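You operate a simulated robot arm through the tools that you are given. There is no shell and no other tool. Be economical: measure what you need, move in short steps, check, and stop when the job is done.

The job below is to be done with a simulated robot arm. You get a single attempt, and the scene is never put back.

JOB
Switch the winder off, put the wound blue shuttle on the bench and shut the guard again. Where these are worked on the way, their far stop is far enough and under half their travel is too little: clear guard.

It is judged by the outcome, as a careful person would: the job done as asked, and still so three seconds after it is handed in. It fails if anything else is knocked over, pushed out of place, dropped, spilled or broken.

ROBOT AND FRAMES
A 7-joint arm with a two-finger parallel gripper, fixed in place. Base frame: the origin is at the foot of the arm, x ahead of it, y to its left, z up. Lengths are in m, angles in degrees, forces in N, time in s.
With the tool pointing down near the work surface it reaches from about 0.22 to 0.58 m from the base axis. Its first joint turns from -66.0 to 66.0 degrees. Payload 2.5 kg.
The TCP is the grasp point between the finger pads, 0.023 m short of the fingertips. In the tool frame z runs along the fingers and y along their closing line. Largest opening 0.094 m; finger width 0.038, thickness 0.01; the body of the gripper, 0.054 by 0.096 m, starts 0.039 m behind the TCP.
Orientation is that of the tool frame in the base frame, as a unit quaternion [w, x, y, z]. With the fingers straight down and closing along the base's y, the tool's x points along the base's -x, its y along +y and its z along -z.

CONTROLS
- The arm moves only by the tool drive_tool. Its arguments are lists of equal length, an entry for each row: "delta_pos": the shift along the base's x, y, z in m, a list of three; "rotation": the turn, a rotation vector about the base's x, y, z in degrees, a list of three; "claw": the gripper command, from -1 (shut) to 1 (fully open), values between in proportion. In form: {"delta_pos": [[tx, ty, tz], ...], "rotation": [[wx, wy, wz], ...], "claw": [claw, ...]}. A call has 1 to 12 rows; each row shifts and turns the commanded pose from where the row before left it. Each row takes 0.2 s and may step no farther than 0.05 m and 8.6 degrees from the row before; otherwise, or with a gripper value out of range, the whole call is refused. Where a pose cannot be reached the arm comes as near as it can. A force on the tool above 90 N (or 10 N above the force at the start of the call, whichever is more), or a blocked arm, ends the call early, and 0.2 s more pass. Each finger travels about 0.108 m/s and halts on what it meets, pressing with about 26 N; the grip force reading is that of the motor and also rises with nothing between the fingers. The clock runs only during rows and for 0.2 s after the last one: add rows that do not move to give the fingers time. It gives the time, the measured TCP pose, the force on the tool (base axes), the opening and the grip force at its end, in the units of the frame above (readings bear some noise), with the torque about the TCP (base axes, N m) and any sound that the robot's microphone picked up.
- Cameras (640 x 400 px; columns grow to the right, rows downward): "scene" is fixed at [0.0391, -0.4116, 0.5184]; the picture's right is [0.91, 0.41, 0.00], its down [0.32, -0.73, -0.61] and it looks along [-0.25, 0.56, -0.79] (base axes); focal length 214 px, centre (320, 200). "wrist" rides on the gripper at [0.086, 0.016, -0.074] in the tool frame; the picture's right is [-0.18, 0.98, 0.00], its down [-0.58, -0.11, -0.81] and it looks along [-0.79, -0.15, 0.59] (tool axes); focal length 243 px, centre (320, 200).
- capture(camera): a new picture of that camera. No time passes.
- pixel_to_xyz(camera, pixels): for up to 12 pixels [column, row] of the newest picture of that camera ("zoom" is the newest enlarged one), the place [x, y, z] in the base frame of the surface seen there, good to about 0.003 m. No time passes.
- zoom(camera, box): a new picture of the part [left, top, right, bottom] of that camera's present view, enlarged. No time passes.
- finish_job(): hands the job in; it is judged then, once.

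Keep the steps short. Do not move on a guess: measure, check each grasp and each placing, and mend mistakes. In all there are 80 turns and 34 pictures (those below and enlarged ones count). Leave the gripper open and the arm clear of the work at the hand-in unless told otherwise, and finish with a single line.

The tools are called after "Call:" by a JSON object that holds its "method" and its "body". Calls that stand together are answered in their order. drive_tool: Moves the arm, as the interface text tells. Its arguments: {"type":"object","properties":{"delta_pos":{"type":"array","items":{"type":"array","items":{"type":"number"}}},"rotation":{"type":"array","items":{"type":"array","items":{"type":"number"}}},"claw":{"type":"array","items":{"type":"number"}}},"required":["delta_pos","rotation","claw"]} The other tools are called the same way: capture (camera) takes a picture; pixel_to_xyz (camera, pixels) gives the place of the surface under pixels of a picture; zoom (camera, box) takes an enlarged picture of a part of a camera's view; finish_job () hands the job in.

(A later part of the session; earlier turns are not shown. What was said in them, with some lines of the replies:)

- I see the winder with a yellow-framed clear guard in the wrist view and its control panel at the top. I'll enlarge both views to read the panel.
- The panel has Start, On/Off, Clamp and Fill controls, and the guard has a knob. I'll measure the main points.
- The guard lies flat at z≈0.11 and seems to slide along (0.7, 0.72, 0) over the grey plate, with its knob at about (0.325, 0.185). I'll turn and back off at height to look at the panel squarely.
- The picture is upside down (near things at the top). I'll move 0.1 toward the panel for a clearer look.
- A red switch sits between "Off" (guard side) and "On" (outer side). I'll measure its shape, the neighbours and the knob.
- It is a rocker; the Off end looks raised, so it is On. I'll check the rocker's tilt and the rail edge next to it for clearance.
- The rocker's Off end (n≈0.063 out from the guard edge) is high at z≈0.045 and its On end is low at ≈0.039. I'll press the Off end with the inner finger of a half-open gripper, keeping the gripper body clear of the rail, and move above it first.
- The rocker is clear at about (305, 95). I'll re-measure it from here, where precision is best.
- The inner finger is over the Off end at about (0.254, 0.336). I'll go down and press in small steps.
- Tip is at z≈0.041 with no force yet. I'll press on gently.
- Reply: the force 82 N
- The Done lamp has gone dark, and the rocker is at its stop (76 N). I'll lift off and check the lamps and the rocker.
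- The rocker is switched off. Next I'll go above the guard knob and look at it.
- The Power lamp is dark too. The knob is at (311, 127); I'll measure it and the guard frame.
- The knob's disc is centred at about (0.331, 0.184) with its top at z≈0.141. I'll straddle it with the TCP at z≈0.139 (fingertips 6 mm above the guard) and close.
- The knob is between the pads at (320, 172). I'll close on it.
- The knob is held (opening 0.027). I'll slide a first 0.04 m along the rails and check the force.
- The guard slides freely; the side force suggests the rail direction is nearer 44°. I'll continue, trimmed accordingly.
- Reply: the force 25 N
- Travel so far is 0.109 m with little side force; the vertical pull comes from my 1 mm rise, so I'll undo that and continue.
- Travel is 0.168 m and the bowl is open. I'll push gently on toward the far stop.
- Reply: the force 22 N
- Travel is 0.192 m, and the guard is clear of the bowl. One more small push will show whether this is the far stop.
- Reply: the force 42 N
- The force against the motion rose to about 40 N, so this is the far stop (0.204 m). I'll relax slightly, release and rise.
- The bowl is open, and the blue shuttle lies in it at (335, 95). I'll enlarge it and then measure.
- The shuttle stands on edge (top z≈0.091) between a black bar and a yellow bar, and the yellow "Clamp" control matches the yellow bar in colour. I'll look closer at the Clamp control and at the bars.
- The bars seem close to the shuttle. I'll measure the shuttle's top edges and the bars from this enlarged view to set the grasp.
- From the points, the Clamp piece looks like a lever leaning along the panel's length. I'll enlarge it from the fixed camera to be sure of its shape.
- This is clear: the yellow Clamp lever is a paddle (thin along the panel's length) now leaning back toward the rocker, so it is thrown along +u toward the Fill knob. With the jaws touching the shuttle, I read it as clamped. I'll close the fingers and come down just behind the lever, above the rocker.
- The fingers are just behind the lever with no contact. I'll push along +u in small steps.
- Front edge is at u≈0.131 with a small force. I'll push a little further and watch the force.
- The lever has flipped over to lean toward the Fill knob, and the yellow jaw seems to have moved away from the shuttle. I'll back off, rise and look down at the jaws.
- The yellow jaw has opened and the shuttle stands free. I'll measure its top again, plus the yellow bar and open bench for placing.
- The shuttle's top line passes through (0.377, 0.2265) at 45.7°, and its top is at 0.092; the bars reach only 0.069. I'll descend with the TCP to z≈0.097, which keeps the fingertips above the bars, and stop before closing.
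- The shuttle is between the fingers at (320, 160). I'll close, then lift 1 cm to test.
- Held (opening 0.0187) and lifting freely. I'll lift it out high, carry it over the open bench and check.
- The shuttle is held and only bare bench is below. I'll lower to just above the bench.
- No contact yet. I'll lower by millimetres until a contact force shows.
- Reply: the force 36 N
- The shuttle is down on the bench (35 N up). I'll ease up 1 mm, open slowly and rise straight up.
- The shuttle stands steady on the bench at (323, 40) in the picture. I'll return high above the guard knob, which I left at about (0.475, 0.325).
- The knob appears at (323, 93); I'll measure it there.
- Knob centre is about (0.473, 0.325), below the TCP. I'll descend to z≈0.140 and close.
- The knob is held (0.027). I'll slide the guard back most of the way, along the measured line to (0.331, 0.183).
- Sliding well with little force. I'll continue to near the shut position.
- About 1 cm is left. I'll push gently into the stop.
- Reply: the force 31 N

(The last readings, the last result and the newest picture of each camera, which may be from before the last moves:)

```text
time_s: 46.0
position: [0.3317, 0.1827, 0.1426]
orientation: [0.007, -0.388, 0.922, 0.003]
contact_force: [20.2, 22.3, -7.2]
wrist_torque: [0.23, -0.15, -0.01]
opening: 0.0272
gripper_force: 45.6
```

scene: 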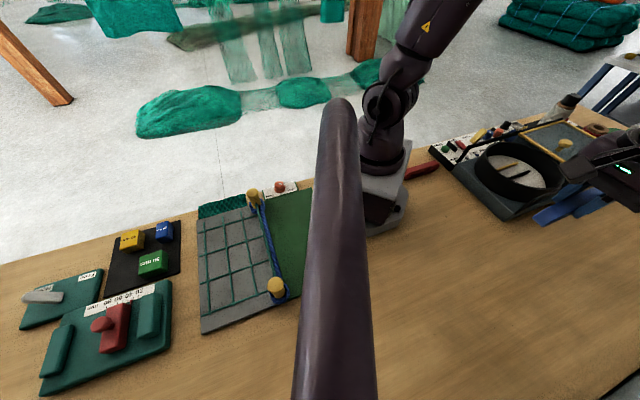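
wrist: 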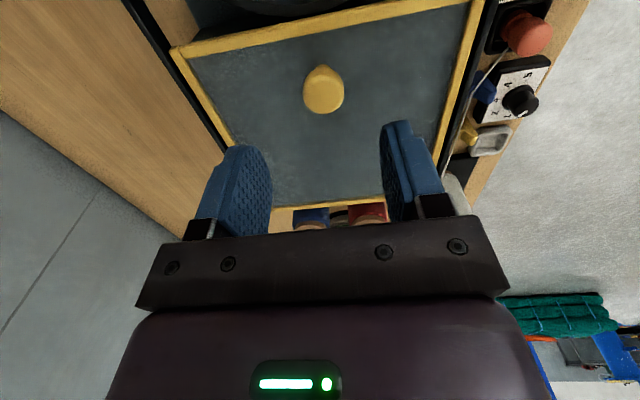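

The guard is at its shut stop (30 N back, at (0.332, 0.183), the same as at the start). I'll ease off, release, rise and move clear.

Call:
{"method": "drive_tool", "body": {"delta_pos": [[0.001, 0.001, 0], [0, 0, 0], [0, 0, 0], [0, 0, 0.03], [0, 0, 0.04], [0, 0, 0.045], [0, 0, 0.04], [-0.02, 0.03, 0], [-0.02, 0.03, 0], [-0.02, 0.03, 0], [0, 0, 0]], "rotation": [[0, 0, 0], [0, 0, 0], [0, 0, 0], [0, 0, 0], [0, 0, 0], [0, 0, 0], [0, 0, 0], [0, 0, 0], [0, 0, 0], [0, 0, 0], [0, 0, 0]], "claw": [-1, 0.3, 0.5, 0.5, 0.5, 1, 1, 1, 1, 1, 1]}}

Call:
{"method": "capture", "body": {"camera": "scene"}}

Call:
{"method": "zoom", "body": {"camera": "scene", "box": [420, 110, 620, 270]}}

```text
time_s: 48.4
position: [0.2696, 0.2708, 0.2964]
orientation: [0.0, -0.386, 0.923, -0.001]
contact_force: [-0.3, 0.0, 0.5]
wrist_torque: [0.02, 0.0, 0.0]
opening: 0.0939
gripper_force: 0.0
```

```text
3 pictures are left
```

scene: 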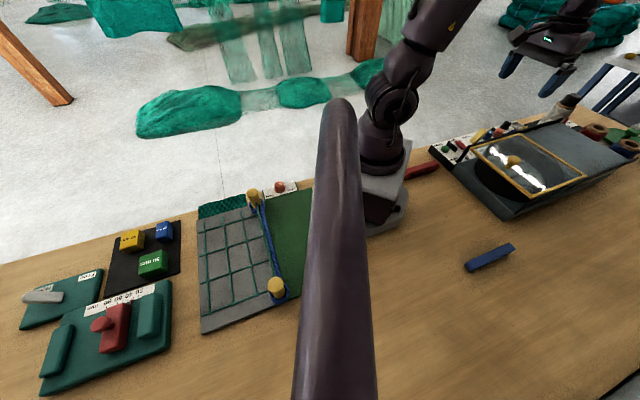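

```text
2.50 times, centred on (520, 190) of scene
```

zoom: 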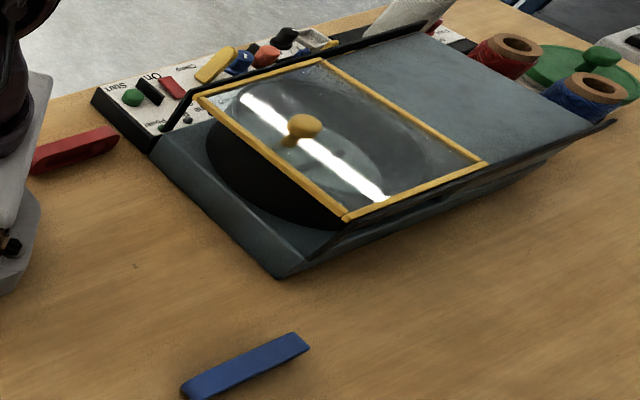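

The winder lamps are off, the guard is shut as it was, the shuttle rests on the bench, and nothing else has moved. The arm is clear with the gripper open, so I'm handing in.

Call:
{"method": "finish_job", "body": {}}

```text
The job is handed in.
```

The winder is off, the blue shuttle is on the bench standing on its edge, and the guard is shut; I threw the Clamp lever to free the shuttle and left it released.
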